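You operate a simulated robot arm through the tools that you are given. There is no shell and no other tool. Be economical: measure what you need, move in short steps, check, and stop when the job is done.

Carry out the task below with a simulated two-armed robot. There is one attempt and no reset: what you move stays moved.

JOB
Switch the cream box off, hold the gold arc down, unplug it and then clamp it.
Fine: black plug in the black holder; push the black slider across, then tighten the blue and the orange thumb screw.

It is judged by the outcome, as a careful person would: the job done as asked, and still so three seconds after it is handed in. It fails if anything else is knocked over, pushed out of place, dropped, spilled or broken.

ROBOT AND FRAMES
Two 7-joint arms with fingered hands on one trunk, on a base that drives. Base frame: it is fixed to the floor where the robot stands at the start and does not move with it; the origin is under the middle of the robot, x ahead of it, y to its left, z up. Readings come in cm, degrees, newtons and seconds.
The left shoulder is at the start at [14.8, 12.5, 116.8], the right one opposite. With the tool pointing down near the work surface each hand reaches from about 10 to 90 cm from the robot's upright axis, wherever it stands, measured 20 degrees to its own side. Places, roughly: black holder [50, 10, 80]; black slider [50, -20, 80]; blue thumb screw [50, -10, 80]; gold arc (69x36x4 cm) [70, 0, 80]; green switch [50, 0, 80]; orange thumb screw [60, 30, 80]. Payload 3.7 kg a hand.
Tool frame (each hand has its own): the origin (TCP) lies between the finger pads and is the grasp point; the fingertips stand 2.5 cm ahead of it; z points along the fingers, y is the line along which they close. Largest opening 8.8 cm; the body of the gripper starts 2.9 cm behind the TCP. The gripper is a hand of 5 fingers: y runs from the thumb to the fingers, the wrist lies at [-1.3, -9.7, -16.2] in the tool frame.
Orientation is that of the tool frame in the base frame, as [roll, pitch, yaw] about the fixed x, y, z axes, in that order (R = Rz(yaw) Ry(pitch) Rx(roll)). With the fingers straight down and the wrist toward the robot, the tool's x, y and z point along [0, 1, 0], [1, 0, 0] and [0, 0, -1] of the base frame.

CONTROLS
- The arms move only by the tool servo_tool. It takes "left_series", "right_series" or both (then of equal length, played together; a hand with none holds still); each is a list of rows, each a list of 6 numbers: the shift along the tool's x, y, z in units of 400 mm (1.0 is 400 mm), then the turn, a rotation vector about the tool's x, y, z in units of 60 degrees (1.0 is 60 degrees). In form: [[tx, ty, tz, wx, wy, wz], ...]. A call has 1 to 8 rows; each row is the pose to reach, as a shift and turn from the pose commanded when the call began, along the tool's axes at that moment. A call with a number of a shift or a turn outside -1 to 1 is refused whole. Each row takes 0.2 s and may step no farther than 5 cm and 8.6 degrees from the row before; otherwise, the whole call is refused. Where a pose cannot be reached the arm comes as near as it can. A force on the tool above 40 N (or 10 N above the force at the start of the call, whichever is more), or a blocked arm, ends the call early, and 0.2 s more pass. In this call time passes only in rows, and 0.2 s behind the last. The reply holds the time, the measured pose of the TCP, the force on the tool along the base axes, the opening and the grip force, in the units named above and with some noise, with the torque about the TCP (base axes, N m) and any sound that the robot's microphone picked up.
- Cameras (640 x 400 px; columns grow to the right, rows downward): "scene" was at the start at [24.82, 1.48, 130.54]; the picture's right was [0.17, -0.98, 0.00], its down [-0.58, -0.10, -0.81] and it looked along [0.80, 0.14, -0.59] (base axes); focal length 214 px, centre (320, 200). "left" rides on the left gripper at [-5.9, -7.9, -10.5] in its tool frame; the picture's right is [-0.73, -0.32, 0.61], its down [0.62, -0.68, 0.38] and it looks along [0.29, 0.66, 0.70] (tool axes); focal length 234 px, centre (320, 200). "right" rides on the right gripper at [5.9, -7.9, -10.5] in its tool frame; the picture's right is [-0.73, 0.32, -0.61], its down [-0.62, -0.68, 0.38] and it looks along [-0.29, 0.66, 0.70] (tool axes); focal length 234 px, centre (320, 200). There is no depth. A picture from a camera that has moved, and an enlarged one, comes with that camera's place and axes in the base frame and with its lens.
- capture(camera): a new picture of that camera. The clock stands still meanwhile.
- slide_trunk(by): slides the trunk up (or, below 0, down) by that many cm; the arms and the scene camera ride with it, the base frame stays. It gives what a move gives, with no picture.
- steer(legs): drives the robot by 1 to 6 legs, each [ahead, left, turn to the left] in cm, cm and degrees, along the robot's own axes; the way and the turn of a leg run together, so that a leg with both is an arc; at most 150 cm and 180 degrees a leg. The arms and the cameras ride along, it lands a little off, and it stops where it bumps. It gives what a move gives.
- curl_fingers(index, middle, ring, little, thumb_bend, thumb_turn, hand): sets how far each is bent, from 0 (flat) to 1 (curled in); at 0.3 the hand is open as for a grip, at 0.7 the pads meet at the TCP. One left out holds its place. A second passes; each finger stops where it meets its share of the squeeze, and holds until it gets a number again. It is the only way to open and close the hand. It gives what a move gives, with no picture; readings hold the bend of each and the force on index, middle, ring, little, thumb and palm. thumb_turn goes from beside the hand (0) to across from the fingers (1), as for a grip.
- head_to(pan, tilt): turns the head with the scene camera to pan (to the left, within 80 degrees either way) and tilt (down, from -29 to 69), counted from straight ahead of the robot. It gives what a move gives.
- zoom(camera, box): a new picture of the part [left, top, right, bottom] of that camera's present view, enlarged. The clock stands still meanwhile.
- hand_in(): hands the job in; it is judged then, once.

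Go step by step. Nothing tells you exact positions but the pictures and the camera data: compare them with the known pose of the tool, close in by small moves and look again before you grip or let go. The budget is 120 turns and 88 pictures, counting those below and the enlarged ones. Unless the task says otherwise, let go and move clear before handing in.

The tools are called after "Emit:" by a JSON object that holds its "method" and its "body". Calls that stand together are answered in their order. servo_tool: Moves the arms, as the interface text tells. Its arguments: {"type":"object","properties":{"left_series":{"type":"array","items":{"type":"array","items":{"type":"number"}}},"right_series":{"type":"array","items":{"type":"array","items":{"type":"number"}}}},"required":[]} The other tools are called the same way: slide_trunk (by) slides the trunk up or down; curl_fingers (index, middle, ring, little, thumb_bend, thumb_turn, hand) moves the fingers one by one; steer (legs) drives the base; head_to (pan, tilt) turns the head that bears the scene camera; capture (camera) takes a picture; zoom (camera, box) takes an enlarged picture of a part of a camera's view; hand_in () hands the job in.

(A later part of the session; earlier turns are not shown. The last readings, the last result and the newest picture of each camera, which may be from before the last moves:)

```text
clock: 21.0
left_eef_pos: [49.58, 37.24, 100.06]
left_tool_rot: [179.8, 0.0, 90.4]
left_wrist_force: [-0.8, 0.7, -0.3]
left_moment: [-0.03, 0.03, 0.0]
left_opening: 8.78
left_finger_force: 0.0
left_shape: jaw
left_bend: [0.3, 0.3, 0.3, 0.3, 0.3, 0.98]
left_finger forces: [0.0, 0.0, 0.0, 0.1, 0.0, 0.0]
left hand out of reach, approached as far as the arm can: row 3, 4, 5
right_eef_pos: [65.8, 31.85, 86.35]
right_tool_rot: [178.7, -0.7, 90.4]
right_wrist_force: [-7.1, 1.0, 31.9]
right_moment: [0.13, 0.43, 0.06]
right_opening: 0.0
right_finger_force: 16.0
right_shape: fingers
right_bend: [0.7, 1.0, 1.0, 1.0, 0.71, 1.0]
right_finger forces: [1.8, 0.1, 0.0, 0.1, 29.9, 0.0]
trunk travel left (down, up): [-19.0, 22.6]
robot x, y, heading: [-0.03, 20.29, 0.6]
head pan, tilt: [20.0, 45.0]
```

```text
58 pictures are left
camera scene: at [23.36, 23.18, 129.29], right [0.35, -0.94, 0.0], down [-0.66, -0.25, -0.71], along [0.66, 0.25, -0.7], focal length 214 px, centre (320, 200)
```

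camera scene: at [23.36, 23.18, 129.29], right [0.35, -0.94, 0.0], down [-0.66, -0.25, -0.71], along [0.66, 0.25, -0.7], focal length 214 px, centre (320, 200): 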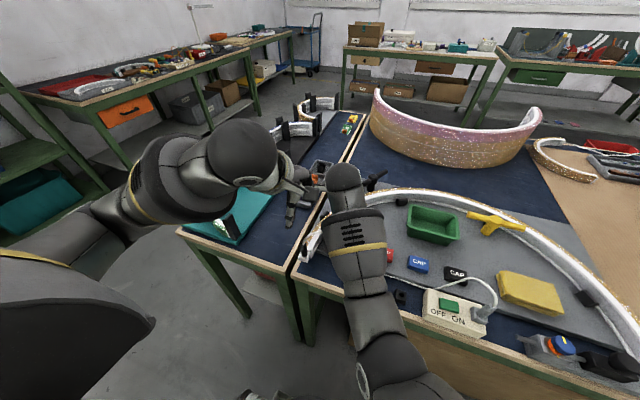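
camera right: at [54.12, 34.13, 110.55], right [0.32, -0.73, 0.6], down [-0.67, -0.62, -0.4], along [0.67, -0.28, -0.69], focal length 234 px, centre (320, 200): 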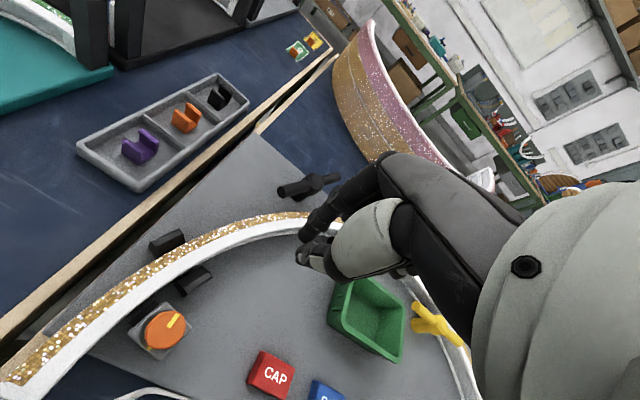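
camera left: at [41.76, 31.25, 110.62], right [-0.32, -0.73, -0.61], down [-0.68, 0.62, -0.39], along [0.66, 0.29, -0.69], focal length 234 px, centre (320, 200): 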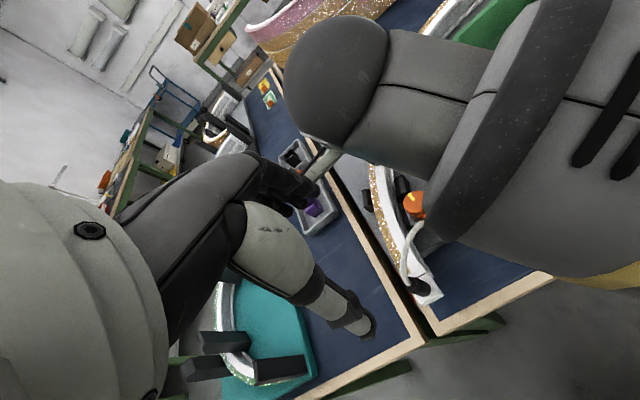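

The left arm can't come this close to the body at this height, so I need to stand farther back. I'll release the arc, back up about 12 cm, and set up again.

Emit:
{"method": "servo_tool", "body": {"right_series": [[0, 0, -0.06, 0, 0, 0], [0, 0, -0.16, 0, 0, 0], [0, 0, -0.26, 0, 0, 0]], "left_series": [[0, 0, 0, 0, 0, 0], [0.03, 0, 0, 0, 0, 0], [0.06, 0, 0, 0, 0, 0]]}}

Emit:
{"method": "steer", "body": {"legs": [[-12, 0, 0]]}}

Emit:
{"method": "servo_tool", "body": {"right_series": [[0, 0.1, 0, 0, 0, 0], [0, 0.2, 0, 0, 0, 0], [0, 0.29, 0.0, 0, 0, 0]], "left_series": [[0, 0.1, 0, 0, 0, 0], [0.0, 0.2, 0, 0, 0, 0], [-0.03, 0.25, 0, 0, 0, 0]]}}

Emit:
{"method": "capture", "body": {"camera": "scene"}}

```text
clock: 21.8
left_eef_pos: [49.86, 39.65, 99.65]
left_tool_rot: [-179.9, 0.1, 90.4]
left_wrist_force: [0.0, 0.5, 0.7]
left_moment: [0.03, 0.04, 0.0]
left_opening: 8.76
left_finger_force: 0.1
left_shape: jaw
left_bend: [0.3, 0.3, 0.3, 0.3, 0.3, 0.98]
left_finger forces: [0.0, 0.0, 0.0, 0.0, 0.0, 0.0]
right_eef_pos: [65.59, 31.62, 95.89]
right_tool_rot: [179.3, -0.6, 90.4]
right_wrist_force: [-0.2, 0.9, -0.2]
right_moment: [0.02, 0.01, 0.04]
right_opening: 0.0
right_finger_force: 0.1
right_shape: fingers
right_bend: [0.7, 1.0, 1.0, 1.0, 0.7, 1.0]
right_finger forces: [0.1, 0.0, 0.1, 0.0, 0.1, 0.1]
trunk travel left (down, up): [-19.0, 22.6]
robot x, y, heading: [-0.3, 20.3, 0.4]
head pan, tilt: [20.0, 45.0]
```

```text
clock: 23.1
left_eef_pos: [37.84, 39.46, 99.83]
left_tool_rot: [-180.0, -0.1, 90.4]
left_wrist_force: [-0.3, -0.6, -0.1]
left_moment: [0.01, 0.0, 0.03]
left_opening: 8.79
left_finger_force: 0.0
left_shape: jaw
left_bend: [0.3, 0.3, 0.3, 0.3, 0.3, 0.98]
left_finger forces: [0.0, 0.0, 0.0, 0.0, 0.0, 0.0]
right_eef_pos: [53.67, 31.53, 95.98]
right_tool_rot: [179.2, -0.5, 90.3]
right_wrist_force: [-0.3, -0.7, -0.3]
right_moment: [0.01, -0.04, -0.02]
right_opening: 0.0
right_finger_force: 0.0
right_shape: fingers
right_bend: [0.7, 1.0, 1.0, 1.0, 0.7, 1.0]
right_finger forces: [0.0, 0.0, 0.0, 0.1, 0.1, 0.0]
trunk travel left (down, up): [-19.0, 22.6]
robot x, y, heading: [-11.91, 20.04, 0.0]
head pan, tilt: [20.0, 45.0]
```

```text
clock: 23.9
left_eef_pos: [48.03, 38.25, 99.66]
left_tool_rot: [-179.9, 0.0, 90.5]
left_wrist_force: [0.2, 0.0, 0.2]
left_moment: [-0.02, -0.01, -0.03]
left_opening: 8.77
left_finger_force: 0.0
left_shape: jaw
left_bend: [0.3, 0.3, 0.3, 0.3, 0.3, 0.98]
left_finger forces: [0.0, 0.0, 0.0, 0.0, 0.0, 0.0]
right_eef_pos: [65.33, 31.53, 96.11]
right_tool_rot: [179.2, -0.6, 90.4]
right_wrist_force: [0.1, 1.0, -0.3]
right_moment: [0.02, 0.03, -0.01]
right_opening: 0.0
right_finger_force: 0.1
right_shape: fingers
right_bend: [0.7, 1.0, 1.0, 1.0, 0.7, 1.0]
right_finger forces: [0.0, 0.0, 0.0, 0.0, 0.0, 0.0]
trunk travel left (down, up): [-19.0, 22.6]
robot x, y, heading: [-12.46, 20.2, 0.2]
head pan, tilt: [20.0, 45.0]
```

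```text
57 pictures are left
camera scene: at [11.79, 23.08, 129.18], right [0.35, -0.94, 0.0], down [-0.66, -0.25, -0.71], along [0.66, 0.25, -0.71], focal length 214 px, centre (320, 200)
```

scene: 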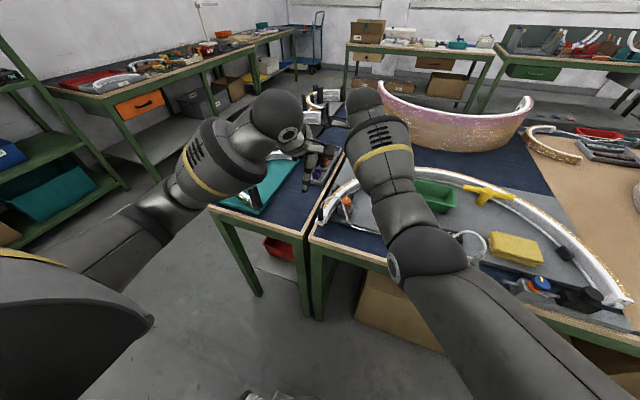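

Both hands now reach. I'll press the right hand on the arc again while the left stays above.

Emit:
{"method": "servo_tool", "body": {"right_series": [[0.004, 0.013, 0.1, 0, 0, 0], [0.008, 0.013, 0.18, 0, 0, 0], [0.008, 0.013, 0.22, 0, 0, 0], [0.008, 0.013, 0.232, 0, 0, 0], [0.008, 0.013, 0.24, 0, 0, 0]]}}

Emit:
{"method": "zoom", "body": {"camera": "right", "box": [200, 140, 420, 300]}}

Emit:
{"method": "capture", "body": {"camera": "left"}}

```text
clock: 25.1
left_eef_pos: [47.94, 38.26, 99.74]
left_tool_rot: [-179.9, 0.0, 90.5]
left_wrist_force: [-0.9, -0.2, 0.2]
left_moment: [-0.02, 0.0, -0.02]
left_opening: 8.77
left_finger_force: 0.1
left_shape: jaw
left_bend: [0.3, 0.3, 0.3, 0.3, 0.3, 0.98]
left_finger forces: [0.0, 0.0, 0.0, 0.1, 0.0, 0.1]
right_eef_pos: [66.01, 31.98, 86.51]
right_tool_rot: [179.2, -0.5, 90.3]
right_wrist_force: [0.1, -0.6, 0.5]
right_moment: [0.01, 0.02, 0.02]
right_opening: 0.01
right_finger_force: 0.1
right_shape: fingers
right_bend: [0.7, 1.0, 1.0, 1.0, 0.7, 1.0]
right_finger forces: [0.0, 0.1, 0.0, 0.1, 0.0, 0.0]
trunk travel left (down, up): [-19.0, 22.6]
robot x, y, heading: [-11.95, 20.11, 0.6]
head pan, tilt: [20.0, 45.0]
```

```text
2.50 times, centred on (310, 220) of right
camera zoom: at [57.89, 37.6, 96.81], right [0.32, -0.73, 0.6], down [-0.67, -0.62, -0.4], along [0.67, -0.28, -0.69], focal length 585 px, centre (345, 150)
```

zoom: 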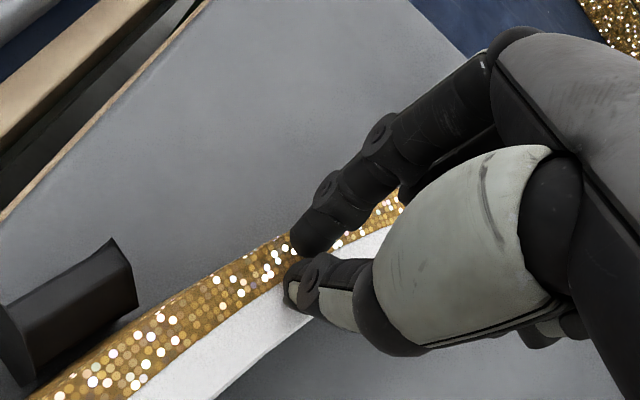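

```text
55 pictures are left
camera left: at [40.16, 32.32, 110.32], right [-0.32, -0.73, -0.61], down [-0.69, 0.62, -0.38], along [0.65, 0.29, -0.7], focal length 234 px, centre (320, 200)
```

left: 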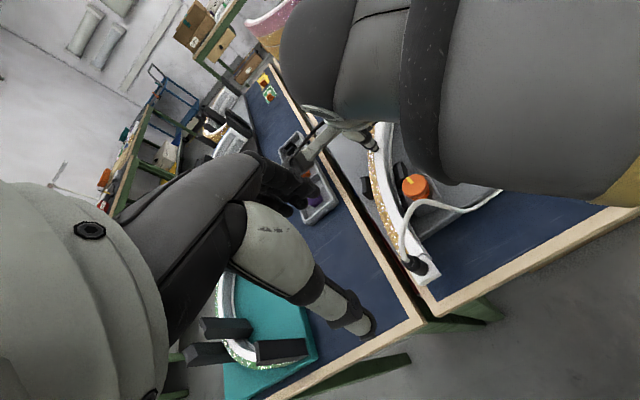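

The left-hand camera also puts the plug at [48.1, 36.5]. The right fingertips are just at the arc surface. I'll fold the left's other fingers, lower the left thumb and index around the plug's upper part, and press the right hand slightly.

Emit:
{"method": "curl_fingers", "body": {"hand": "left", "index": 0.35, "middle": 1, "ring": 1, "little": 1, "thumb_bend": 0.35, "thumb_turn": 1}}

Emit:
{"method": "servo_tool", "body": {"left_series": [[-0.02, 0.003, 0.05, 0, 0, 0], [-0.043, 0.003, 0.12, 0, 0, 0], [-0.043, 0.003, 0.17, 0, 0, 0]], "right_series": [[0, 0, 0.003, 0, 0, 0], [0, 0, 0.006, 0, 0, 0], [0, 0, 0.008, 0, 0, 0]]}}

Emit:
{"method": "capture", "body": {"camera": "left"}}

Emit:
{"method": "capture", "body": {"camera": "scene"}}

```text
clock: 26.1
left_eef_pos: [47.95, 38.31, 99.8]
left_tool_rot: [-180.0, 0.0, 90.3]
left_wrist_force: [0.3, -0.7, -0.1]
left_moment: [0.02, 0.03, 0.0]
left_opening: 7.46
left_finger_force: 0.0
left_shape: fingers
left_bend: [0.35, 1.0, 1.0, 1.0, 0.35, 0.98]
left_finger forces: [0.0, 0.0, 0.0, 0.0, 0.0, 0.1]
right_eef_pos: [65.83, 31.91, 86.33]
right_tool_rot: [179.2, -0.4, 90.3]
right_wrist_force: [0.2, -0.5, -0.2]
right_moment: [0.05, -0.01, -0.02]
right_opening: 0.0
right_finger_force: 0.0
right_shape: fingers
right_bend: [0.7, 1.0, 1.0, 1.0, 0.7, 1.0]
right_finger forces: [0.0, 0.0, 0.0, 0.1, 0.1, 0.1]
trunk travel left (down, up): [-19.0, 22.6]
robot x, y, heading: [-11.88, 20.47, 0.2]
head pan, tilt: [20.0, 45.0]
```

```text
clock: 26.9
left_eef_pos: [48.16, 36.53, 93.0]
left_tool_rot: [180.0, 0.1, 90.4]
left_wrist_force: [0.3, 0.5, 0.7]
left_moment: [0.02, -0.01, -0.03]
left_opening: 7.49
left_finger_force: 0.0
left_shape: fingers
left_bend: [0.35, 1.0, 1.0, 1.0, 0.35, 0.98]
left_finger forces: [0.1, 0.0, 0.0, 0.0, 0.1, 0.0]
right_eef_pos: [65.96, 31.93, 86.24]
right_tool_rot: [179.2, -0.6, 90.3]
right_wrist_force: [-0.4, 0.8, 2.5]
right_moment: [-0.01, 0.02, 0.05]
right_opening: 0.0
right_finger_force: 1.1
right_shape: fingers
right_bend: [0.7, 1.0, 1.0, 1.0, 0.7, 1.0]
right_finger forces: [0.0, 0.0, 0.0, 0.0, 2.5, 0.1]
trunk travel left (down, up): [-19.0, 22.6]
robot x, y, heading: [-12.09, 20.37, 0.4]
head pan, tilt: [20.0, 45.0]
```

```text
54 pictures are left
camera left: at [40.34, 30.56, 103.51], right [-0.32, -0.73, -0.61], down [-0.69, 0.62, -0.38], along [0.65, 0.29, -0.7], focal length 234 px, centre (320, 200)
```

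left: 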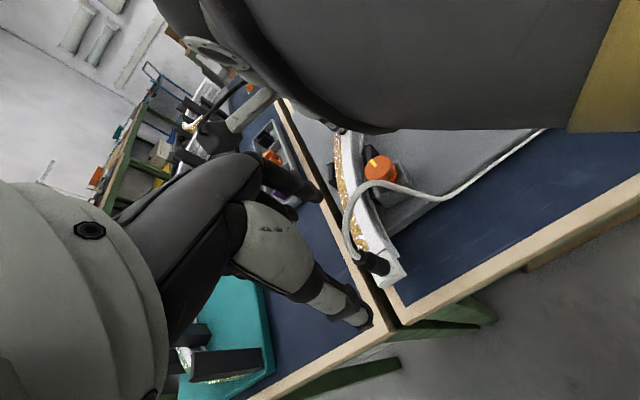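

```text
53 pictures are left
camera scene: at [11.69, 23.11, 129.21], right [0.35, -0.94, 0.0], down [-0.66, -0.25, -0.71], along [0.66, 0.25, -0.71], focal length 214 px, centre (320, 200)
```

scene: 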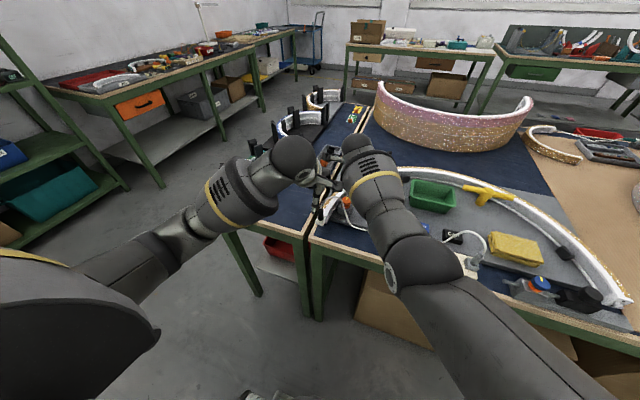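

The plug sits between thumb and index. I'll lower the left hand to the plug's upper part and add press on the right.

Emit:
{"method": "servo_tool", "body": {"left_series": [[0, 0, 0.05, 0, 0, 0], [0, 0, 0.1, 0, 0, 0], [0, 0, 0.13, 0, 0, 0], [0, 0, 0.155, 0, 0, 0]], "right_series": [[0, 0, 0.002, 0, 0, 0], [0, 0, 0.004, 0, 0, 0], [0, 0, 0.006, 0, 0, 0], [0, 0, 0.006, 0, 0, 0]]}}

Emit:
{"method": "zoom", "body": {"camera": "left", "box": [220, 130, 440, 330]}}

```text
clock: 27.9
left_eef_pos: [48.13, 36.78, 86.96]
left_tool_rot: [179.9, 0.0, 90.4]
left_wrist_force: [-0.1, -0.5, 0.3]
left_moment: [0.0, 0.04, -0.04]
left_opening: 7.47
left_finger_force: 0.1
left_shape: fingers
left_bend: [0.35, 1.0, 1.0, 1.0, 0.35, 0.98]
left_finger forces: [0.0, 0.0, 0.0, 0.0, 0.1, 0.0]
right_eef_pos: [65.94, 32.04, 86.28]
right_tool_rot: [178.9, -0.5, 90.3]
right_wrist_force: [-1.9, -0.1, 12.1]
right_moment: [0.02, 0.17, 0.02]
right_opening: 0.0
right_finger_force: 5.8
right_shape: fingers
right_bend: [0.7, 1.0, 1.0, 1.0, 0.7, 1.0]
right_finger forces: [0.0, 0.0, 0.1, 0.0, 11.6, 0.1]
trunk travel left (down, up): [-19.0, 22.6]
robot x, y, heading: [-11.99, 20.53, 0.5]
head pan, tilt: [20.0, 45.0]
```

```text
2.00 times, centred on (330, 230) of left
camera zoom: at [40.22, 30.73, 97.45], right [-0.32, -0.73, -0.61], down [-0.68, 0.62, -0.38], along [0.66, 0.29, -0.69], focal length 468 px, centre (300, 140)
```

zoom: 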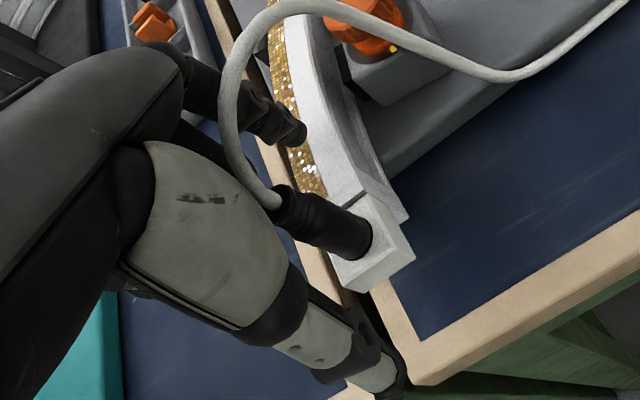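

The TCP coincides with the plug's top end. I'll lower 0.7 cm and close index and thumb.

Emit:
{"method": "servo_tool", "body": {"left_series": [[0, 0, 0.01, 0, 0, 0], [0, 0, 0.018, 0, 0, 0]]}}

Emit:
{"method": "curl_fingers", "body": {"hand": "left", "index": 0.75, "thumb_bend": 0.75}}

Emit:
{"method": "zoom", "body": {"camera": "left", "box": [220, 130, 440, 330]}}

```text
clock: 28.5
left_eef_pos: [48.09, 36.67, 86.12]
left_tool_rot: [179.9, 0.0, 90.4]
left_wrist_force: [-0.2, 0.0, 0.8]
left_moment: [-0.01, -0.01, 0.01]
left_opening: 7.5
left_finger_force: 0.4
left_shape: fingers
left_bend: [0.35, 1.0, 1.0, 1.0, 0.35, 0.98]
left_finger forces: [0.5, 0.9, 0.1, 0.1, 0.0, 0.1]
right_eef_pos: [65.97, 32.03, 86.22]
right_tool_rot: [179.0, -0.6, 90.4]
right_wrist_force: [-2.3, -1.2, 13.8]
right_moment: [-0.05, 0.15, 0.01]
right_opening: 0.0
right_finger_force: 7.2
right_shape: fingers
right_bend: [0.7, 1.0, 1.0, 1.0, 0.7, 1.0]
right_finger forces: [0.1, 0.1, 0.0, 0.0, 14.1, 0.0]
trunk travel left (down, up): [-19.0, 22.6]
robot x, y, heading: [-11.97, 20.46, 0.6]
head pan, tilt: [20.0, 45.0]
```

```text
clock: 29.5
left_eef_pos: [47.89, 36.72, 86.23]
left_tool_rot: [179.9, 0.0, 90.5]
left_wrist_force: [0.8, 2.2, 5.2]
left_moment: [-0.02, 0.01, 0.05]
left_opening: 0.81
left_finger_force: 9.9
left_shape: fingers
left_bend: [0.72, 1.0, 1.0, 1.0, 0.67, 1.0]
left_finger forces: [9.9, 1.0, 0.0, 0.1, 8.7, 0.0]
right_eef_pos: [65.97, 32.03, 86.28]
right_tool_rot: [179.0, -0.6, 90.4]
right_wrist_force: [-2.8, -1.0, 15.3]
right_moment: [-0.01, 0.21, 0.02]
right_opening: 0.01
right_finger_force: 7.7
right_shape: fingers
right_bend: [0.7, 1.0, 1.0, 1.0, 0.7, 1.0]
right_finger forces: [0.4, 0.0, 0.0, 0.1, 15.4, 0.1]
trunk travel left (down, up): [-19.0, 22.6]
robot x, y, heading: [-11.68, 20.27, 0.2]
head pan, tilt: [20.0, 45.0]
```

```text
2.00 times, centred on (330, 230) of left
camera zoom: at [40.18, 30.75, 96.73], right [-0.32, -0.73, -0.61], down [-0.69, 0.62, -0.38], along [0.66, 0.29, -0.69], focal length 468 px, centre (300, 140)
```

zoom: 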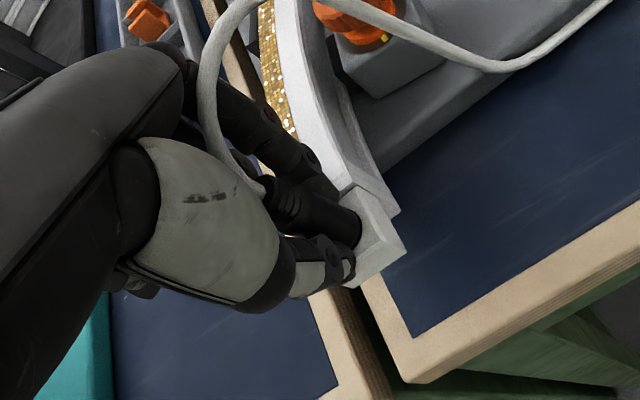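

It's gripped, but off-centre: the fingers sit a bit left of the plug's axis. I'll open, shift 0.5 cm right and re-grip with more squeeze.

Emit:
{"method": "curl_fingers", "body": {"hand": "left", "index": 0.5, "thumb_bend": 0.5}}

Emit:
{"method": "servo_tool", "body": {"left_series": [[-0.013, 0.003, 0, 0, 0, 0]]}}

Emit:
{"method": "curl_fingers", "body": {"hand": "left", "index": 0.85, "thumb_bend": 0.85}}

Emit:
{"method": "zoom", "body": {"camera": "left", "box": [220, 130, 440, 330]}}

```text
clock: 30.5
left_eef_pos: [47.97, 36.74, 86.26]
left_tool_rot: [179.8, 0.0, 90.4]
left_wrist_force: [-4.3, -1.8, 10.7]
left_moment: [-0.12, 0.08, -0.02]
left_opening: 2.47
left_finger_force: 14.3
left_shape: fingers
left_bend: [0.62, 1.0, 1.0, 1.0, 0.5, 1.0]
left_finger forces: [26.6, 2.4, 0.0, 0.0, 0.1, 0.1]
right_eef_pos: [65.83, 31.97, 86.17]
right_tool_rot: [179.0, -0.7, 90.3]
right_wrist_force: [-0.8, 0.4, 13.1]
right_moment: [0.04, 0.06, -0.02]
right_opening: 0.01
right_finger_force: 6.9
right_shape: fingers
right_bend: [0.7, 1.0, 1.0, 1.0, 0.71, 1.0]
right_finger forces: [2.8, 0.0, 0.0, 0.0, 9.8, 0.1]
trunk travel left (down, up): [-19.0, 22.6]
robot x, y, heading: [-11.87, 19.95, 0.3]
head pan, tilt: [20.0, 45.0]
```

```text
clock: 30.9
left_eef_pos: [48.03, 36.49, 86.28]
left_tool_rot: [179.9, -0.2, 90.5]
left_wrist_force: [-4.1, 9.6, 10.2]
left_moment: [-0.02, 0.02, -0.01]
left_opening: 2.37
left_finger_force: 14.5
left_shape: fingers
left_bend: [0.71, 1.0, 1.0, 1.0, 0.5, 1.0]
left_finger forces: [22.9, 5.7, 0.1, 0.0, 0.1, 0.0]
right_eef_pos: [65.87, 32.05, 86.14]
right_tool_rot: [179.0, -0.5, 90.3]
right_wrist_force: [-0.2, -3.4, 12.4]
right_moment: [-0.01, 0.02, 0.0]
right_opening: 0.0
right_finger_force: 5.7
right_shape: fingers
right_bend: [0.7, 1.0, 1.0, 1.0, 0.71, 1.0]
right_finger forces: [4.0, 0.1, 0.0, 0.0, 8.7, 0.0]
trunk travel left (down, up): [-19.0, 22.6]
robot x, y, heading: [-12.03, 20.13, 0.7]
head pan, tilt: [20.0, 45.0]
```

```text
clock: 31.9
left_eef_pos: [47.99, 36.27, 86.03]
left_tool_rot: [-180.0, 0.0, 90.5]
left_wrist_force: [-4.3, 12.4, -3.0]
left_moment: [-0.03, 0.06, 0.05]
left_opening: 0.76
left_finger_force: 18.3
left_shape: fingers
left_bend: [0.73, 1.0, 1.0, 1.0, 0.67, 1.0]
left_finger forces: [12.2, 7.7, 0.1, 0.1, 16.5, 0.1]
right_eef_pos: [65.92, 32.17, 86.31]
right_tool_rot: [178.9, -0.5, 90.4]
right_wrist_force: [-2.7, -2.3, 18.8]
right_moment: [-0.04, 0.21, 0.02]
right_opening: 0.01
right_finger_force: 9.3
right_shape: fingers
right_bend: [0.7, 1.0, 1.0, 1.0, 0.7, 1.0]
right_finger forces: [1.3, 0.0, 0.1, 0.0, 17.6, 0.0]
trunk travel left (down, up): [-19.0, 22.6]
robot x, y, heading: [-12.46, 20.31, 0.4]
head pan, tilt: [20.0, 45.0]
```

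```text
2.00 times, centred on (330, 230) of left
camera zoom: at [40.25, 30.31, 96.63], right [-0.32, -0.73, -0.61], down [-0.69, 0.62, -0.38], along [0.65, 0.3, -0.7], focal length 468 px, centre (300, 140)
```

zoom: 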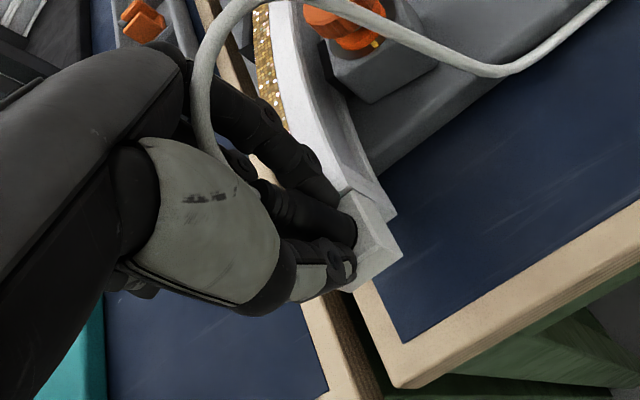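

The grip now has index, thumb and middle on the plug. I'll relieve the sideways load slightly and pull straight up while the right hand holds.

Emit:
{"method": "servo_tool", "body": {"left_series": [[0.005, 0, 0, 0, 0, 0], [0.006, 0, -0.015, 0, 0, 0], [0.006, 0, -0.03, 0, 0, 0], [0.006, 0, -0.05, 0, 0, 0]]}}

Emit:
{"method": "zoom", "body": {"camera": "left", "box": [220, 130, 440, 330]}}

```text
clock: 32.9
left_eef_pos: [48.09, 36.24, 88.19]
left_tool_rot: [179.9, 0.1, 90.4]
left_wrist_force: [1.2, -0.4, 0.6]
left_moment: [0.01, -0.01, 0.01]
left_opening: 0.7
left_finger_force: 15.0
left_shape: fingers
left_bend: [0.73, 1.0, 1.0, 1.0, 0.72, 1.0]
left_finger forces: [14.3, 0.1, 0.1, 0.0, 14.2, 0.0]
right_eef_pos: [65.8, 31.99, 86.13]
right_tool_rot: [179.0, -0.7, 90.3]
right_wrist_force: [-2.2, -2.4, 18.9]
right_moment: [-0.04, 0.22, -0.01]
right_opening: 0.0
right_finger_force: 9.9
right_shape: fingers
right_bend: [0.7, 1.0, 1.0, 1.0, 0.7, 1.0]
right_finger forces: [0.8, 0.1, 0.0, 0.1, 18.2, 0.0]
trunk travel left (down, up): [-19.0, 22.6]
robot x, y, heading: [-12.14, 20.36, 0.3]
head pan, tilt: [20.0, 45.0]
```

```text
2.00 times, centred on (330, 230) of left
camera zoom: at [40.15, 30.36, 98.81], right [-0.32, -0.73, -0.61], down [-0.68, 0.62, -0.39], along [0.66, 0.29, -0.69], focal length 468 px, centre (300, 140)
```

zoom: 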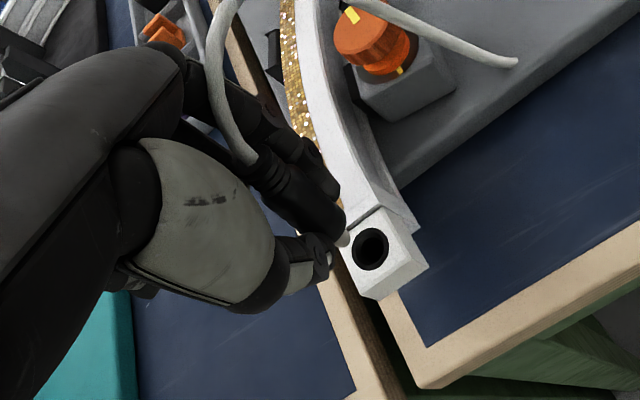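

The plug is out and the arc hasn't moved. I'll lift the plug clear, then release the arc and lift the right hand.

Emit:
{"method": "servo_tool", "body": {"left_series": [[0, 0, -0.05, 0, 0, 0], [0, 0, -0.12, 0, 0, 0], [0, 0, -0.2, 0, 0, 0], [0, 0, -0.25, 0, 0, 0]]}}

Emit:
{"method": "servo_tool", "body": {"right_series": [[0, 0, -0.05, 0, 0, 0], [0, 0, -0.15, 0, 0, 0], [0, 0, -0.25, 0, 0, 0], [-0.08, 0, -0.33, 0, 0, 0], [-0.17, 0, -0.36, 0, 0, 0], [-0.28, 0, -0.36, 0, 0, 0], [-0.38, 0, -0.36, 0, 0, 0], [-0.48, 0, -0.36, 0, 0, 0]]}}

Emit:
{"method": "capture", "body": {"camera": "scene"}}

Emit:
{"method": "capture", "body": {"camera": "left"}}

```text
clock: 33.9
left_eef_pos: [47.93, 36.15, 98.55]
left_tool_rot: [179.9, 0.0, 90.4]
left_wrist_force: [0.4, -0.3, 0.0]
left_moment: [0.01, 0.01, 0.01]
left_opening: 0.65
left_finger_force: 13.8
left_shape: fingers
left_bend: [0.73, 1.0, 1.0, 1.0, 0.73, 1.0]
left_finger forces: [14.3, 0.0, 0.1, 0.1, 14.3, 0.1]
right_eef_pos: [65.84, 32.18, 86.16]
right_tool_rot: [179.0, -0.6, 90.2]
right_wrist_force: [-3.4, -1.9, 19.0]
right_moment: [-0.03, 0.23, 0.02]
right_opening: 0.0
right_finger_force: 9.3
right_shape: fingers
right_bend: [0.7, 1.0, 1.0, 1.0, 0.7, 1.0]
right_finger forces: [1.1, 0.0, 0.1, 0.0, 17.9, 0.0]
trunk travel left (down, up): [-19.0, 22.6]
robot x, y, heading: [-12.14, 19.94, 0.3]
head pan, tilt: [20.0, 45.0]
```

```text
clock: 35.7
left_eef_pos: [48.21, 36.1, 98.32]
left_tool_rot: [-179.9, 0.0, 90.4]
left_wrist_force: [-0.3, -0.1, -0.3]
left_moment: [-0.01, 0.01, -0.04]
left_opening: 0.68
left_finger_force: 14.2
left_shape: fingers
left_bend: [0.73, 1.0, 1.0, 1.0, 0.73, 1.0]
left_finger forces: [14.3, 0.0, 0.0, 0.0, 14.2, 0.0]
right_eef_pos: [65.77, 12.44, 100.3]
right_tool_rot: [179.2, -0.6, 90.4]
right_wrist_force: [-1.1, 0.4, -0.6]
right_moment: [-0.02, 0.0, -0.03]
right_opening: 0.0
right_finger_force: 0.1
right_shape: fingers
right_bend: [0.7, 1.0, 1.0, 1.0, 0.7, 1.0]
right_finger forces: [0.1, 0.0, 0.0, 0.1, 0.1, 0.0]
trunk travel left (down, up): [-19.0, 22.6]
robot x, y, heading: [-12.18, 20.13, 0.3]
head pan, tilt: [20.0, 45.0]
```

```text
48 pictures are left
camera scene: at [11.73, 23.05, 129.2], right [0.35, -0.94, 0.0], down [-0.66, -0.25, -0.71], along [0.66, 0.25, -0.71], focal length 214 px, centre (320, 200)
```

scene: 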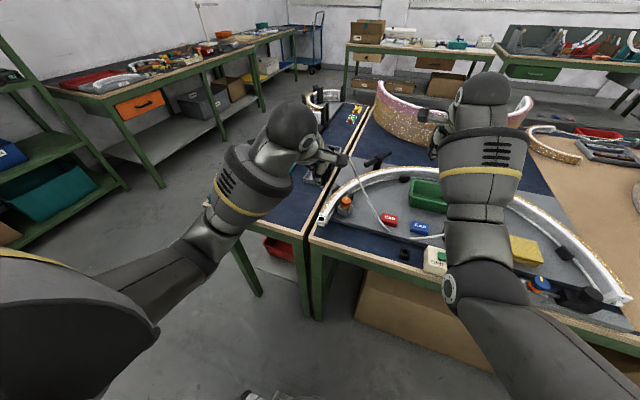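

```text
47 pictures are left
camera left: at [40.36, 30.13, 108.93], right [-0.32, -0.73, -0.61], down [-0.69, 0.62, -0.38], along [0.65, 0.29, -0.7], focal length 234 px, centre (320, 200)
```

left: 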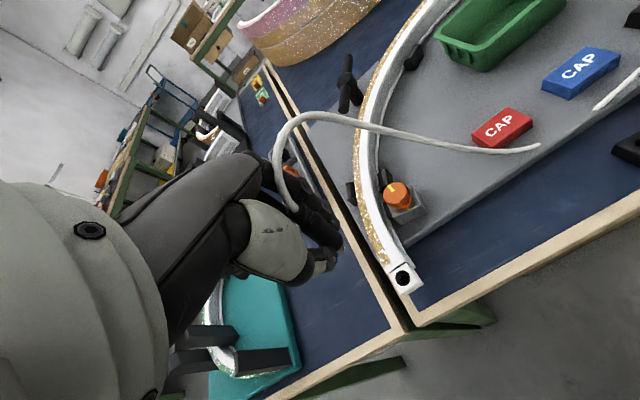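

The plug is held securely with its pin downward. I'll drive right 20 cm so the holder comes within easy reach of the left hand.

Emit:
{"method": "steer", "body": {"legs": [[0, -20, 0]]}}

Emit:
{"method": "servo_tool", "body": {"right_series": [[-0.1, 0, 0, 0, 0, 0], [-0.2, 0, 0.0, 0, 0, 0], [-0.3, 0, 0.0, 0, 0, 0]]}}

Emit:
{"method": "head_to", "body": {"pan": 0, "tilt": 40}}

Emit:
{"method": "capture", "body": {"camera": "scene"}}

Emit:
{"method": "capture", "body": {"camera": "left"}}

```text
clock: 37.2
left_eef_pos: [48.32, 16.05, 98.32]
left_tool_rot: [-179.9, 0.0, 90.2]
left_wrist_force: [0.0, 0.1, -0.5]
left_moment: [0.01, -0.02, 0.0]
left_opening: 0.67
left_finger_force: 14.4
left_shape: fingers
left_bend: [0.73, 1.0, 1.0, 1.0, 0.73, 1.0]
left_finger forces: [14.3, 0.1, 0.1, 0.0, 14.4, 0.0]
right_eef_pos: [65.8, -7.51, 100.28]
right_tool_rot: [179.2, -0.6, 90.1]
right_wrist_force: [0.0, -0.6, -0.5]
right_moment: [0.0, -0.01, -0.02]
right_opening: 0.0
right_finger_force: 0.0
right_shape: fingers
right_bend: [0.7, 1.0, 1.0, 1.0, 0.7, 1.0]
right_finger forces: [0.1, 0.0, 0.1, 0.0, 0.0, 0.0]
trunk travel left (down, up): [-19.0, 22.6]
robot x, y, heading: [-12.11, 0.56, 0.1]
head pan, tilt: [20.0, 45.0]
```

```text
clock: 38.0
left_eef_pos: [48.29, 16.24, 98.39]
left_tool_rot: [-179.9, -0.1, 90.2]
left_wrist_force: [-0.3, -0.2, 0.2]
left_moment: [0.0, -0.01, 0.0]
left_opening: 0.66
left_finger_force: 14.6
left_shape: fingers
left_bend: [0.73, 1.0, 1.0, 1.0, 0.73, 1.0]
left_finger forces: [14.3, 0.1, 0.0, 0.0, 14.3, 0.0]
right_eef_pos: [65.98, -19.6, 100.56]
right_tool_rot: [179.2, -0.7, 90.1]
right_wrist_force: [0.2, 0.3, 0.5]
right_moment: [-0.04, -0.01, -0.03]
right_opening: 0.0
right_finger_force: 0.0
right_shape: fingers
right_bend: [0.7, 1.0, 1.0, 1.0, 0.7, 1.0]
right_finger forces: [0.0, 0.1, 0.0, 0.0, 0.1, 0.0]
trunk travel left (down, up): [-19.0, 22.6]
robot x, y, heading: [-11.98, 0.52, 0.0]
head pan, tilt: [20.0, 45.0]
```

```text
clock: 38.9
left_eef_pos: [48.43, 16.26, 98.23]
left_tool_rot: [179.9, 0.0, 90.2]
left_wrist_force: [0.7, 0.8, -0.1]
left_moment: [-0.04, -0.02, 0.0]
left_opening: 0.67
left_finger_force: 14.4
left_shape: fingers
left_bend: [0.73, 1.0, 1.0, 1.0, 0.73, 1.0]
left_finger forces: [14.4, 0.0, 0.1, 0.0, 14.3, 0.0]
right_eef_pos: [66.02, -19.54, 100.46]
right_tool_rot: [179.2, -0.5, 90.2]
right_wrist_force: [0.4, -0.4, -0.8]
right_moment: [0.01, 0.0, 0.0]
right_opening: 0.0
right_finger_force: 0.0
right_shape: fingers
right_bend: [0.7, 1.0, 1.0, 1.0, 0.7, 1.0]
right_finger forces: [0.1, 0.0, 0.0, 0.1, 0.0, 0.1]
trunk travel left (down, up): [-19.0, 22.6]
robot x, y, heading: [-12.38, 0.26, 0.5]
head pan, tilt: [0.0, 40.0]
```

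```text
46 pictures are left
camera scene: at [12.71, 0.5, 129.92], right [0.0, -1.0, 0.0], down [-0.64, 0.0, -0.77], along [0.77, 0.0, -0.64], focal length 214 px, centre (320, 200)
```

scene: 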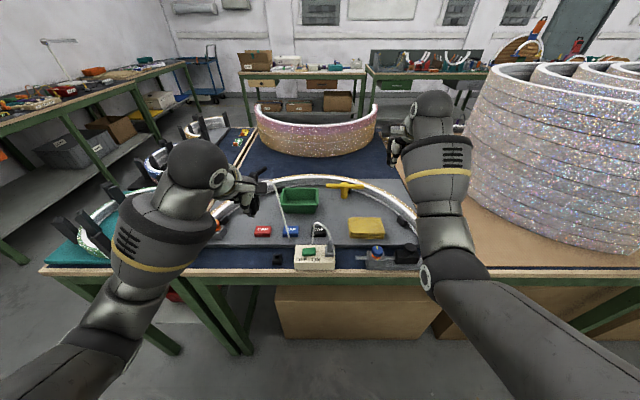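

```text
45 pictures are left
camera left: at [40.5, 10.25, 108.92], right [-0.32, -0.73, -0.61], down [-0.68, 0.62, -0.38], along [0.66, 0.29, -0.7], focal length 234 px, centre (320, 200)
```

left: 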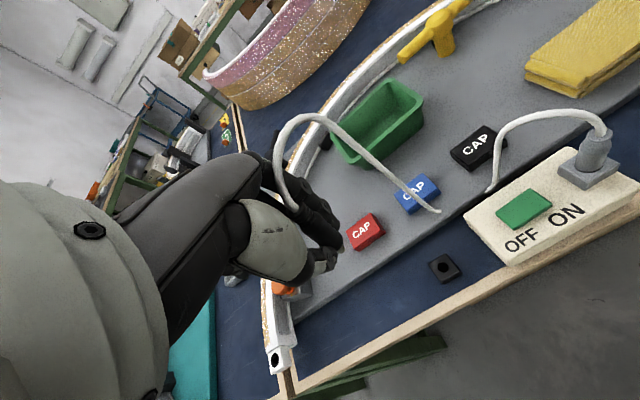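

The holder's hole is near [47.0, 11.9, 82.5]. I'll look closely at the plug in the hand to find its tip and tilt.

Emit:
{"method": "zoom", "body": {"camera": "left", "box": [230, 140, 470, 300]}}

Emit:
{"method": "zoom", "body": {"camera": "scene", "box": [200, 150, 320, 270]}}

```text
2.50 times, centred on (350, 220) of left
camera zoom: at [40.5, 10.25, 108.92], right [-0.32, -0.73, -0.61], down [-0.68, 0.62, -0.38], along [0.66, 0.29, -0.7], focal length 585 px, centre (245, 150)
```

zoom: 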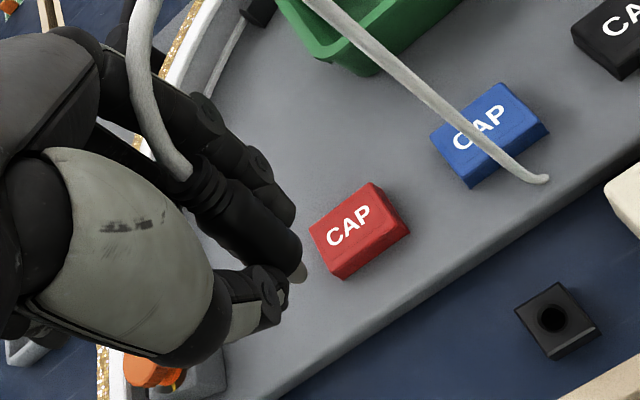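

```text
3.33 times, centred on (260, 210) of scene
camera zoom: at [12.71, 0.5, 129.92], right [0.0, -1.0, 0.0], down [-0.64, 0.0, -0.77], along [0.77, 0.0, -0.64], focal length 715 px, centre (520, 167)
```

zoom: 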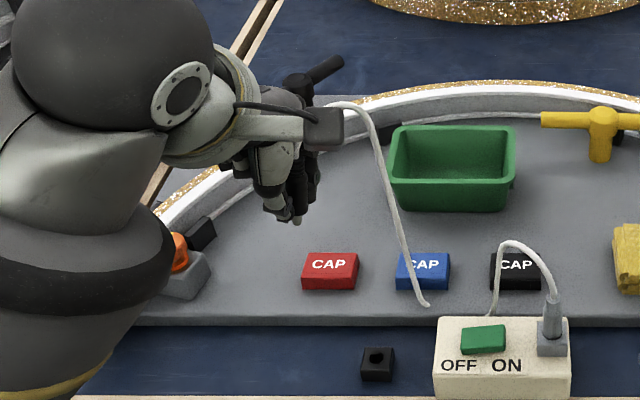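

The plug seems tilted in the pinch, bottom toward +y. I'll zoom in further to measure.

Emit:
{"method": "zoom", "body": {"camera": "scene", "box": [235, 185, 283, 225]}}

Emit:
{"method": "zoom", "body": {"camera": "left", "box": [280, 180, 360, 260]}}

```text
10.00 times, centred on (259, 205) of scene
camera zoom: at [12.71, 0.5, 129.92], right [0.0, -1.0, 0.0], down [-0.64, 0.0, -0.77], along [0.77, 0.0, -0.64], focal length 2145 px, centre (930, 150)
```

zoom: 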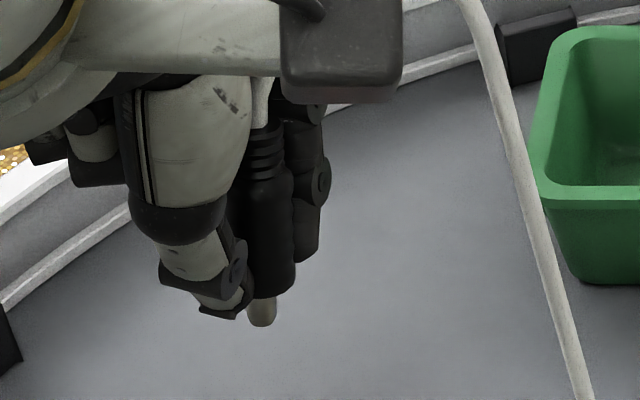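

```text
5.00 times, centred on (320, 220) of left
camera zoom: at [40.5, 10.25, 108.92], right [-0.32, -0.73, -0.61], down [-0.68, 0.62, -0.38], along [0.66, 0.29, -0.7], focal length 1171 px, centre (320, 100)
```

zoom: 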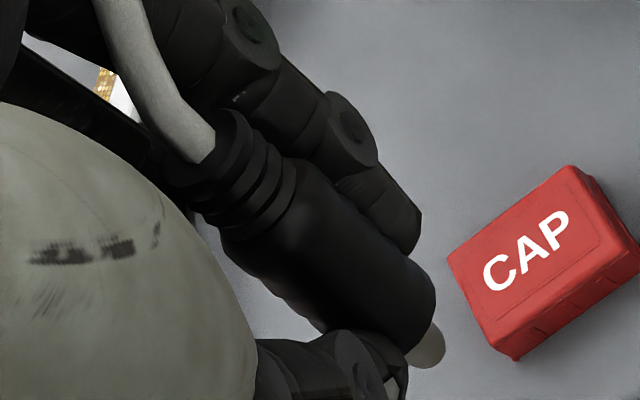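

The plug is tilted about 11° (bottom toward +y), with its pin tip 3.4 cm below the TCP. I'll rotate the hand to make the plug vertical and bring it over the holder at about [47.2, 11.9].

Emit:
{"method": "servo_tool", "body": {"left_series": [[-0.03, -0.01, 0.02, 0, -0.09, 0], [-0.06, -0.02, 0.06, 0, -0.183, 0], [-0.09, -0.029, 0.12, 0, -0.183, 0], [-0.09, -0.029, 0.17, 0, -0.183, 0]]}}

Emit:
{"method": "zoom", "body": {"camera": "left", "box": [270, 170, 430, 290]}}

Emit:
{"method": "zoom", "body": {"camera": "scene", "box": [230, 195, 326, 275]}}

```text
clock: 39.9
left_eef_pos: [47.31, 12.39, 91.68]
left_tool_rot: [179.9, 11.0, 90.2]
left_wrist_force: [0.3, -0.7, -0.6]
left_moment: [0.02, 0.0, 0.0]
left_opening: 0.67
left_finger_force: 14.5
left_shape: fingers
left_bend: [0.73, 1.0, 1.0, 1.0, 0.73, 1.0]
left_finger forces: [14.3, 0.0, 0.0, 0.1, 14.3, 0.0]
right_eef_pos: [65.91, -19.48, 100.56]
right_tool_rot: [179.2, -0.5, 90.3]
right_wrist_force: [-0.2, -0.2, -0.3]
right_moment: [0.01, -0.05, 0.01]
right_opening: 0.0
right_finger_force: 0.1
right_shape: fingers
right_bend: [0.7, 1.0, 1.0, 1.0, 0.7, 1.0]
right_finger forces: [0.1, 0.1, 0.0, 0.0, 0.1, 0.0]
trunk travel left (down, up): [-19.0, 22.6]
robot x, y, heading: [-12.14, 0.38, -0.0]
head pan, tilt: [0.0, 40.0]
```

```text
3.33 times, centred on (350, 230) of left
camera zoom: at [39.43, 8.5, 103.22], right [-0.32, -0.83, -0.46], down [-0.68, 0.54, -0.5], along [0.66, 0.15, -0.74], focal length 781 px, centre (220, 100)
```

zoom: 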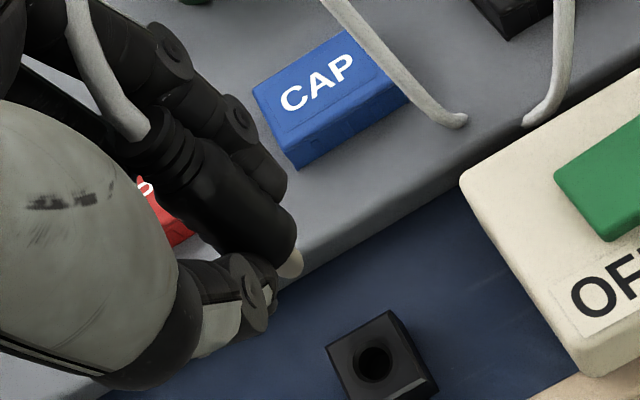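

```text
5.00 times, centred on (278, 235) of scene
camera zoom: at [12.72, 0.5, 129.92], right [0.0, -1.0, 0.0], down [-0.64, 0.0, -0.77], along [0.77, 0.0, -0.64], focal length 1072 px, centre (530, 25)
```

zoom: 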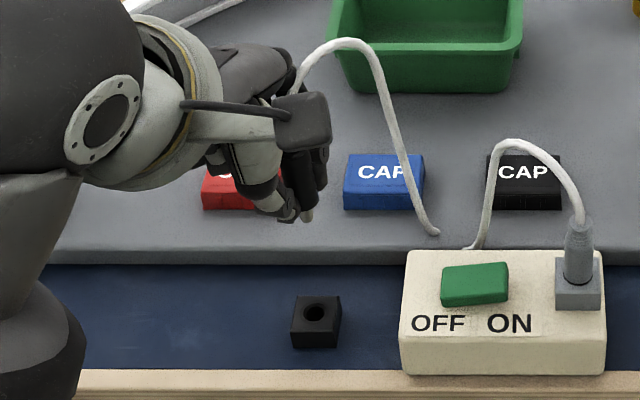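

After rotating, the plug is upright, with its pin near [47.5, 11.6, 88.3] and the hole near [47.5, 12.1]. I'll shift 0.5 cm and descend most of the way, then look again.

Emit:
{"method": "servo_tool", "body": {"left_series": [[0.016, 0, 0.03, 0, 0, 0], [0.024, 0, 0.06, 0, 0, 0], [0.032, 0, 0.1, 0, 0, 0]]}}

Emit:
{"method": "zoom", "body": {"camera": "left", "box": [270, 170, 430, 290]}}

Emit:
{"method": "zoom", "body": {"camera": "scene", "box": [250, 220, 322, 280]}}

```text
clock: 40.7
left_eef_pos: [47.28, 13.04, 87.32]
left_tool_rot: [-179.9, 11.0, 90.2]
left_wrist_force: [-0.4, 1.1, 0.4]
left_moment: [-0.02, -0.01, -0.04]
left_opening: 0.66
left_finger_force: 14.3
left_shape: fingers
left_bend: [0.73, 1.0, 1.0, 1.0, 0.73, 1.0]
left_finger forces: [14.3, 0.1, 0.0, 0.0, 14.4, 0.0]
right_eef_pos: [66.12, -19.51, 100.41]
right_tool_rot: [179.2, -0.4, 90.3]
right_wrist_force: [-0.2, -0.3, -0.1]
right_moment: [0.01, 0.0, 0.01]
right_opening: 0.0
right_finger_force: 0.0
right_shape: fingers
right_bend: [0.7, 1.0, 1.0, 1.0, 0.7, 1.0]
right_finger forces: [0.1, 0.0, 0.0, 0.0, 0.1, 0.0]
trunk travel left (down, up): [-19.0, 22.6]
robot x, y, heading: [-12.29, 0.61, 0.2]
head pan, tilt: [0.0, 40.0]
```

```text
3.33 times, centred on (350, 230) of left
camera zoom: at [39.49, 9.2, 98.77], right [-0.32, -0.83, -0.46], down [-0.68, 0.54, -0.49], along [0.66, 0.15, -0.74], focal length 781 px, centre (220, 100)
```

zoom: 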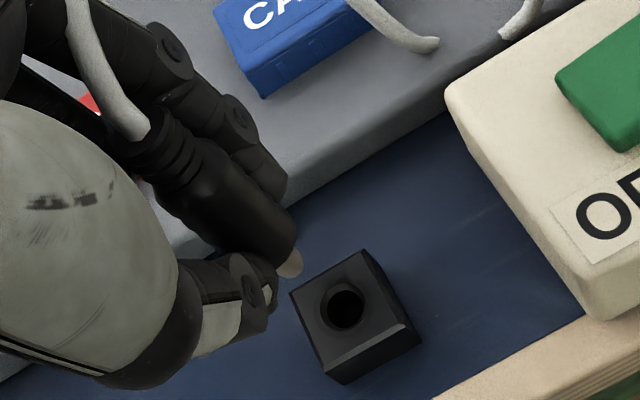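

```text
6.67 times, centred on (286, 250) of scene
camera zoom: at [12.72, 0.49, 129.92], right [0.0, -1.0, 0.0], down [-0.64, 0.0, -0.77], along [0.77, 0.0, -0.64], focal length 1430 px, centre (547, -133)
```

zoom: 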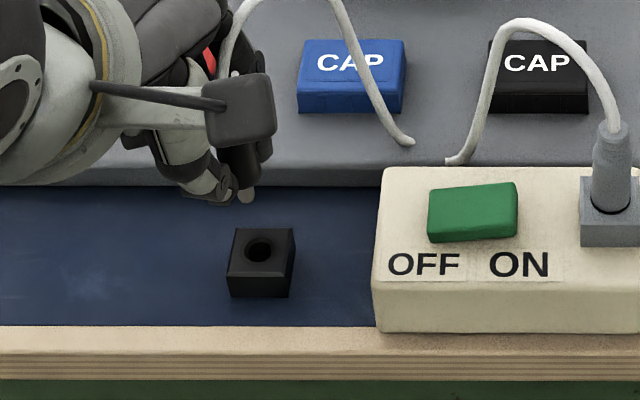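

In both views the hole lies exactly on the vertical below the pin, about 2.5 cm down. I'll descend slowly for insertion.

Emit:
{"method": "servo_tool", "body": {"left_series": [[0.0071, 0, 0.0368, 0, 0, 0], [0.0105, 0, 0.054, 0, 0, 0], [0.0124, 0, 0.0637, 0, 0, 0], [0.0138, 0, 0.071, 0, 0, 0], [0.0152, 0, 0.0784, 0, 0, 0]]}}

Emit:
{"method": "zoom", "body": {"camera": "left", "box": [270, 170, 430, 290]}}

Emit:
{"method": "zoom", "body": {"camera": "scene", "box": [250, 220, 322, 280]}}

```text
clock: 41.9
left_eef_pos: [47.28, 13.19, 84.22]
left_tool_rot: [179.9, 11.0, 90.2]
left_wrist_force: [-0.1, 1.0, 0.4]
left_moment: [0.02, 0.0, -0.01]
left_opening: 0.71
left_finger_force: 14.3
left_shape: fingers
left_bend: [0.73, 1.0, 1.0, 1.0, 0.73, 1.0]
left_finger forces: [14.4, 0.0, 0.0, 0.1, 14.4, 0.0]
right_eef_pos: [65.86, -19.54, 100.61]
right_tool_rot: [179.2, -0.6, 90.1]
right_wrist_force: [-0.4, 0.0, -0.4]
right_moment: [0.04, 0.0, -0.01]
right_opening: 0.0
right_finger_force: 0.0
right_shape: fingers
right_bend: [0.7, 1.0, 1.0, 1.0, 0.7, 1.0]
right_finger forces: [0.1, 0.1, 0.0, 0.0, 0.1, 0.0]
trunk travel left (down, up): [-19.0, 22.6]
robot x, y, heading: [-11.87, 0.61, -0.1]
head pan, tilt: [0.0, 40.0]
```

```text
3.33 times, centred on (350, 230) of left
camera zoom: at [39.34, 9.32, 95.69], right [-0.32, -0.83, -0.46], down [-0.68, 0.54, -0.49], along [0.66, 0.15, -0.74], focal length 781 px, centre (220, 100)
```

zoom: 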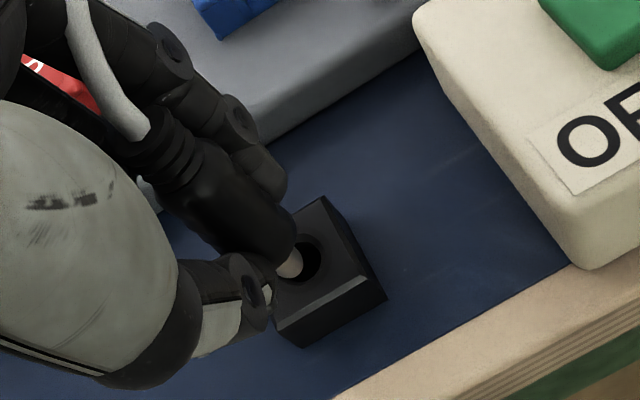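

```text
6.67 times, centred on (286, 250) of scene
camera zoom: at [12.71, 0.49, 129.92], right [0.0, -1.0, 0.0], down [-0.64, 0.0, -0.77], along [0.77, 0.0, -0.64], focal length 1430 px, centre (547, -133)
```

zoom: 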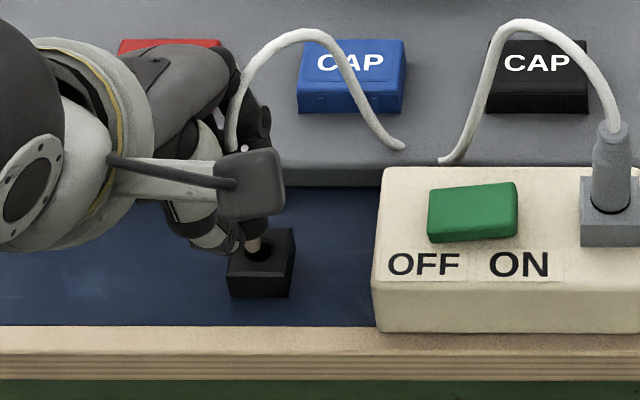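

The pin is at the hole's mouth, slightly to the +y side. I'll shift −0.15 cm in y and go on down.

Emit:
{"method": "servo_tool", "body": {"left_series": [[-0.0036, 0, 0.001, 0, 0, 0], [-0.0018, 0, 0.0105, 0, 0, 0], [0.0002, 0, 0.0204, 0, 0, 0], [0.0016, 0, 0.0275, 0, 0, 0], [0.003, 0, 0.035, 0, 0, 0]]}}

Emit:
{"method": "zoom", "body": {"camera": "left", "box": [270, 170, 430, 290]}}

```text
clock: 43.1
left_eef_pos: [47.21, 12.92, 83.08]
left_tool_rot: [179.8, 11.1, 90.2]
left_wrist_force: [-0.8, 0.9, 6.7]
left_moment: [0.0, 0.0, -0.03]
left_opening: 0.65
left_finger_force: 16.2
left_shape: fingers
left_bend: [0.73, 1.0, 1.0, 1.0, 0.74, 1.0]
left_finger forces: [15.0, 0.1, 0.0, 0.0, 17.4, 0.0]
right_eef_pos: [66.01, -19.58, 100.64]
right_tool_rot: [179.0, -0.5, 90.2]
right_wrist_force: [0.0, -0.6, -0.1]
right_moment: [0.0, -0.01, -0.02]
right_opening: 0.02
right_finger_force: 0.2
right_shape: fingers
right_bend: [0.7, 1.0, 1.0, 1.0, 0.7, 1.0]
right_finger forces: [0.0, 0.1, 0.0, 0.0, 0.0, 0.0]
trunk travel left (down, up): [-19.0, 22.6]
robot x, y, heading: [-12.0, 0.69, 0.2]
head pan, tilt: [0.0, 40.0]
```

```text
3.33 times, centred on (350, 230) of left
camera zoom: at [39.32, 9.12, 94.48], right [-0.32, -0.83, -0.46], down [-0.68, 0.54, -0.5], along [0.66, 0.15, -0.74], focal length 781 px, centre (220, 100)
```

zoom: 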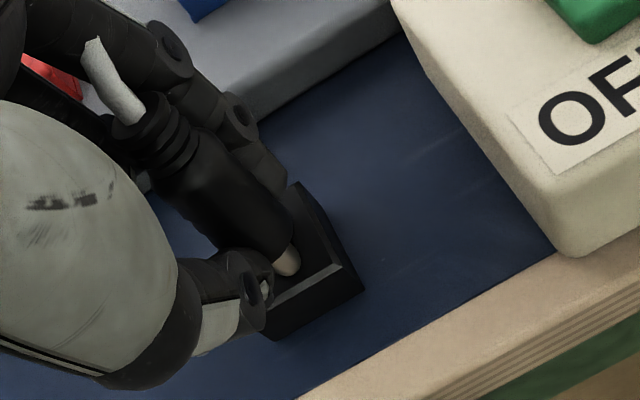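

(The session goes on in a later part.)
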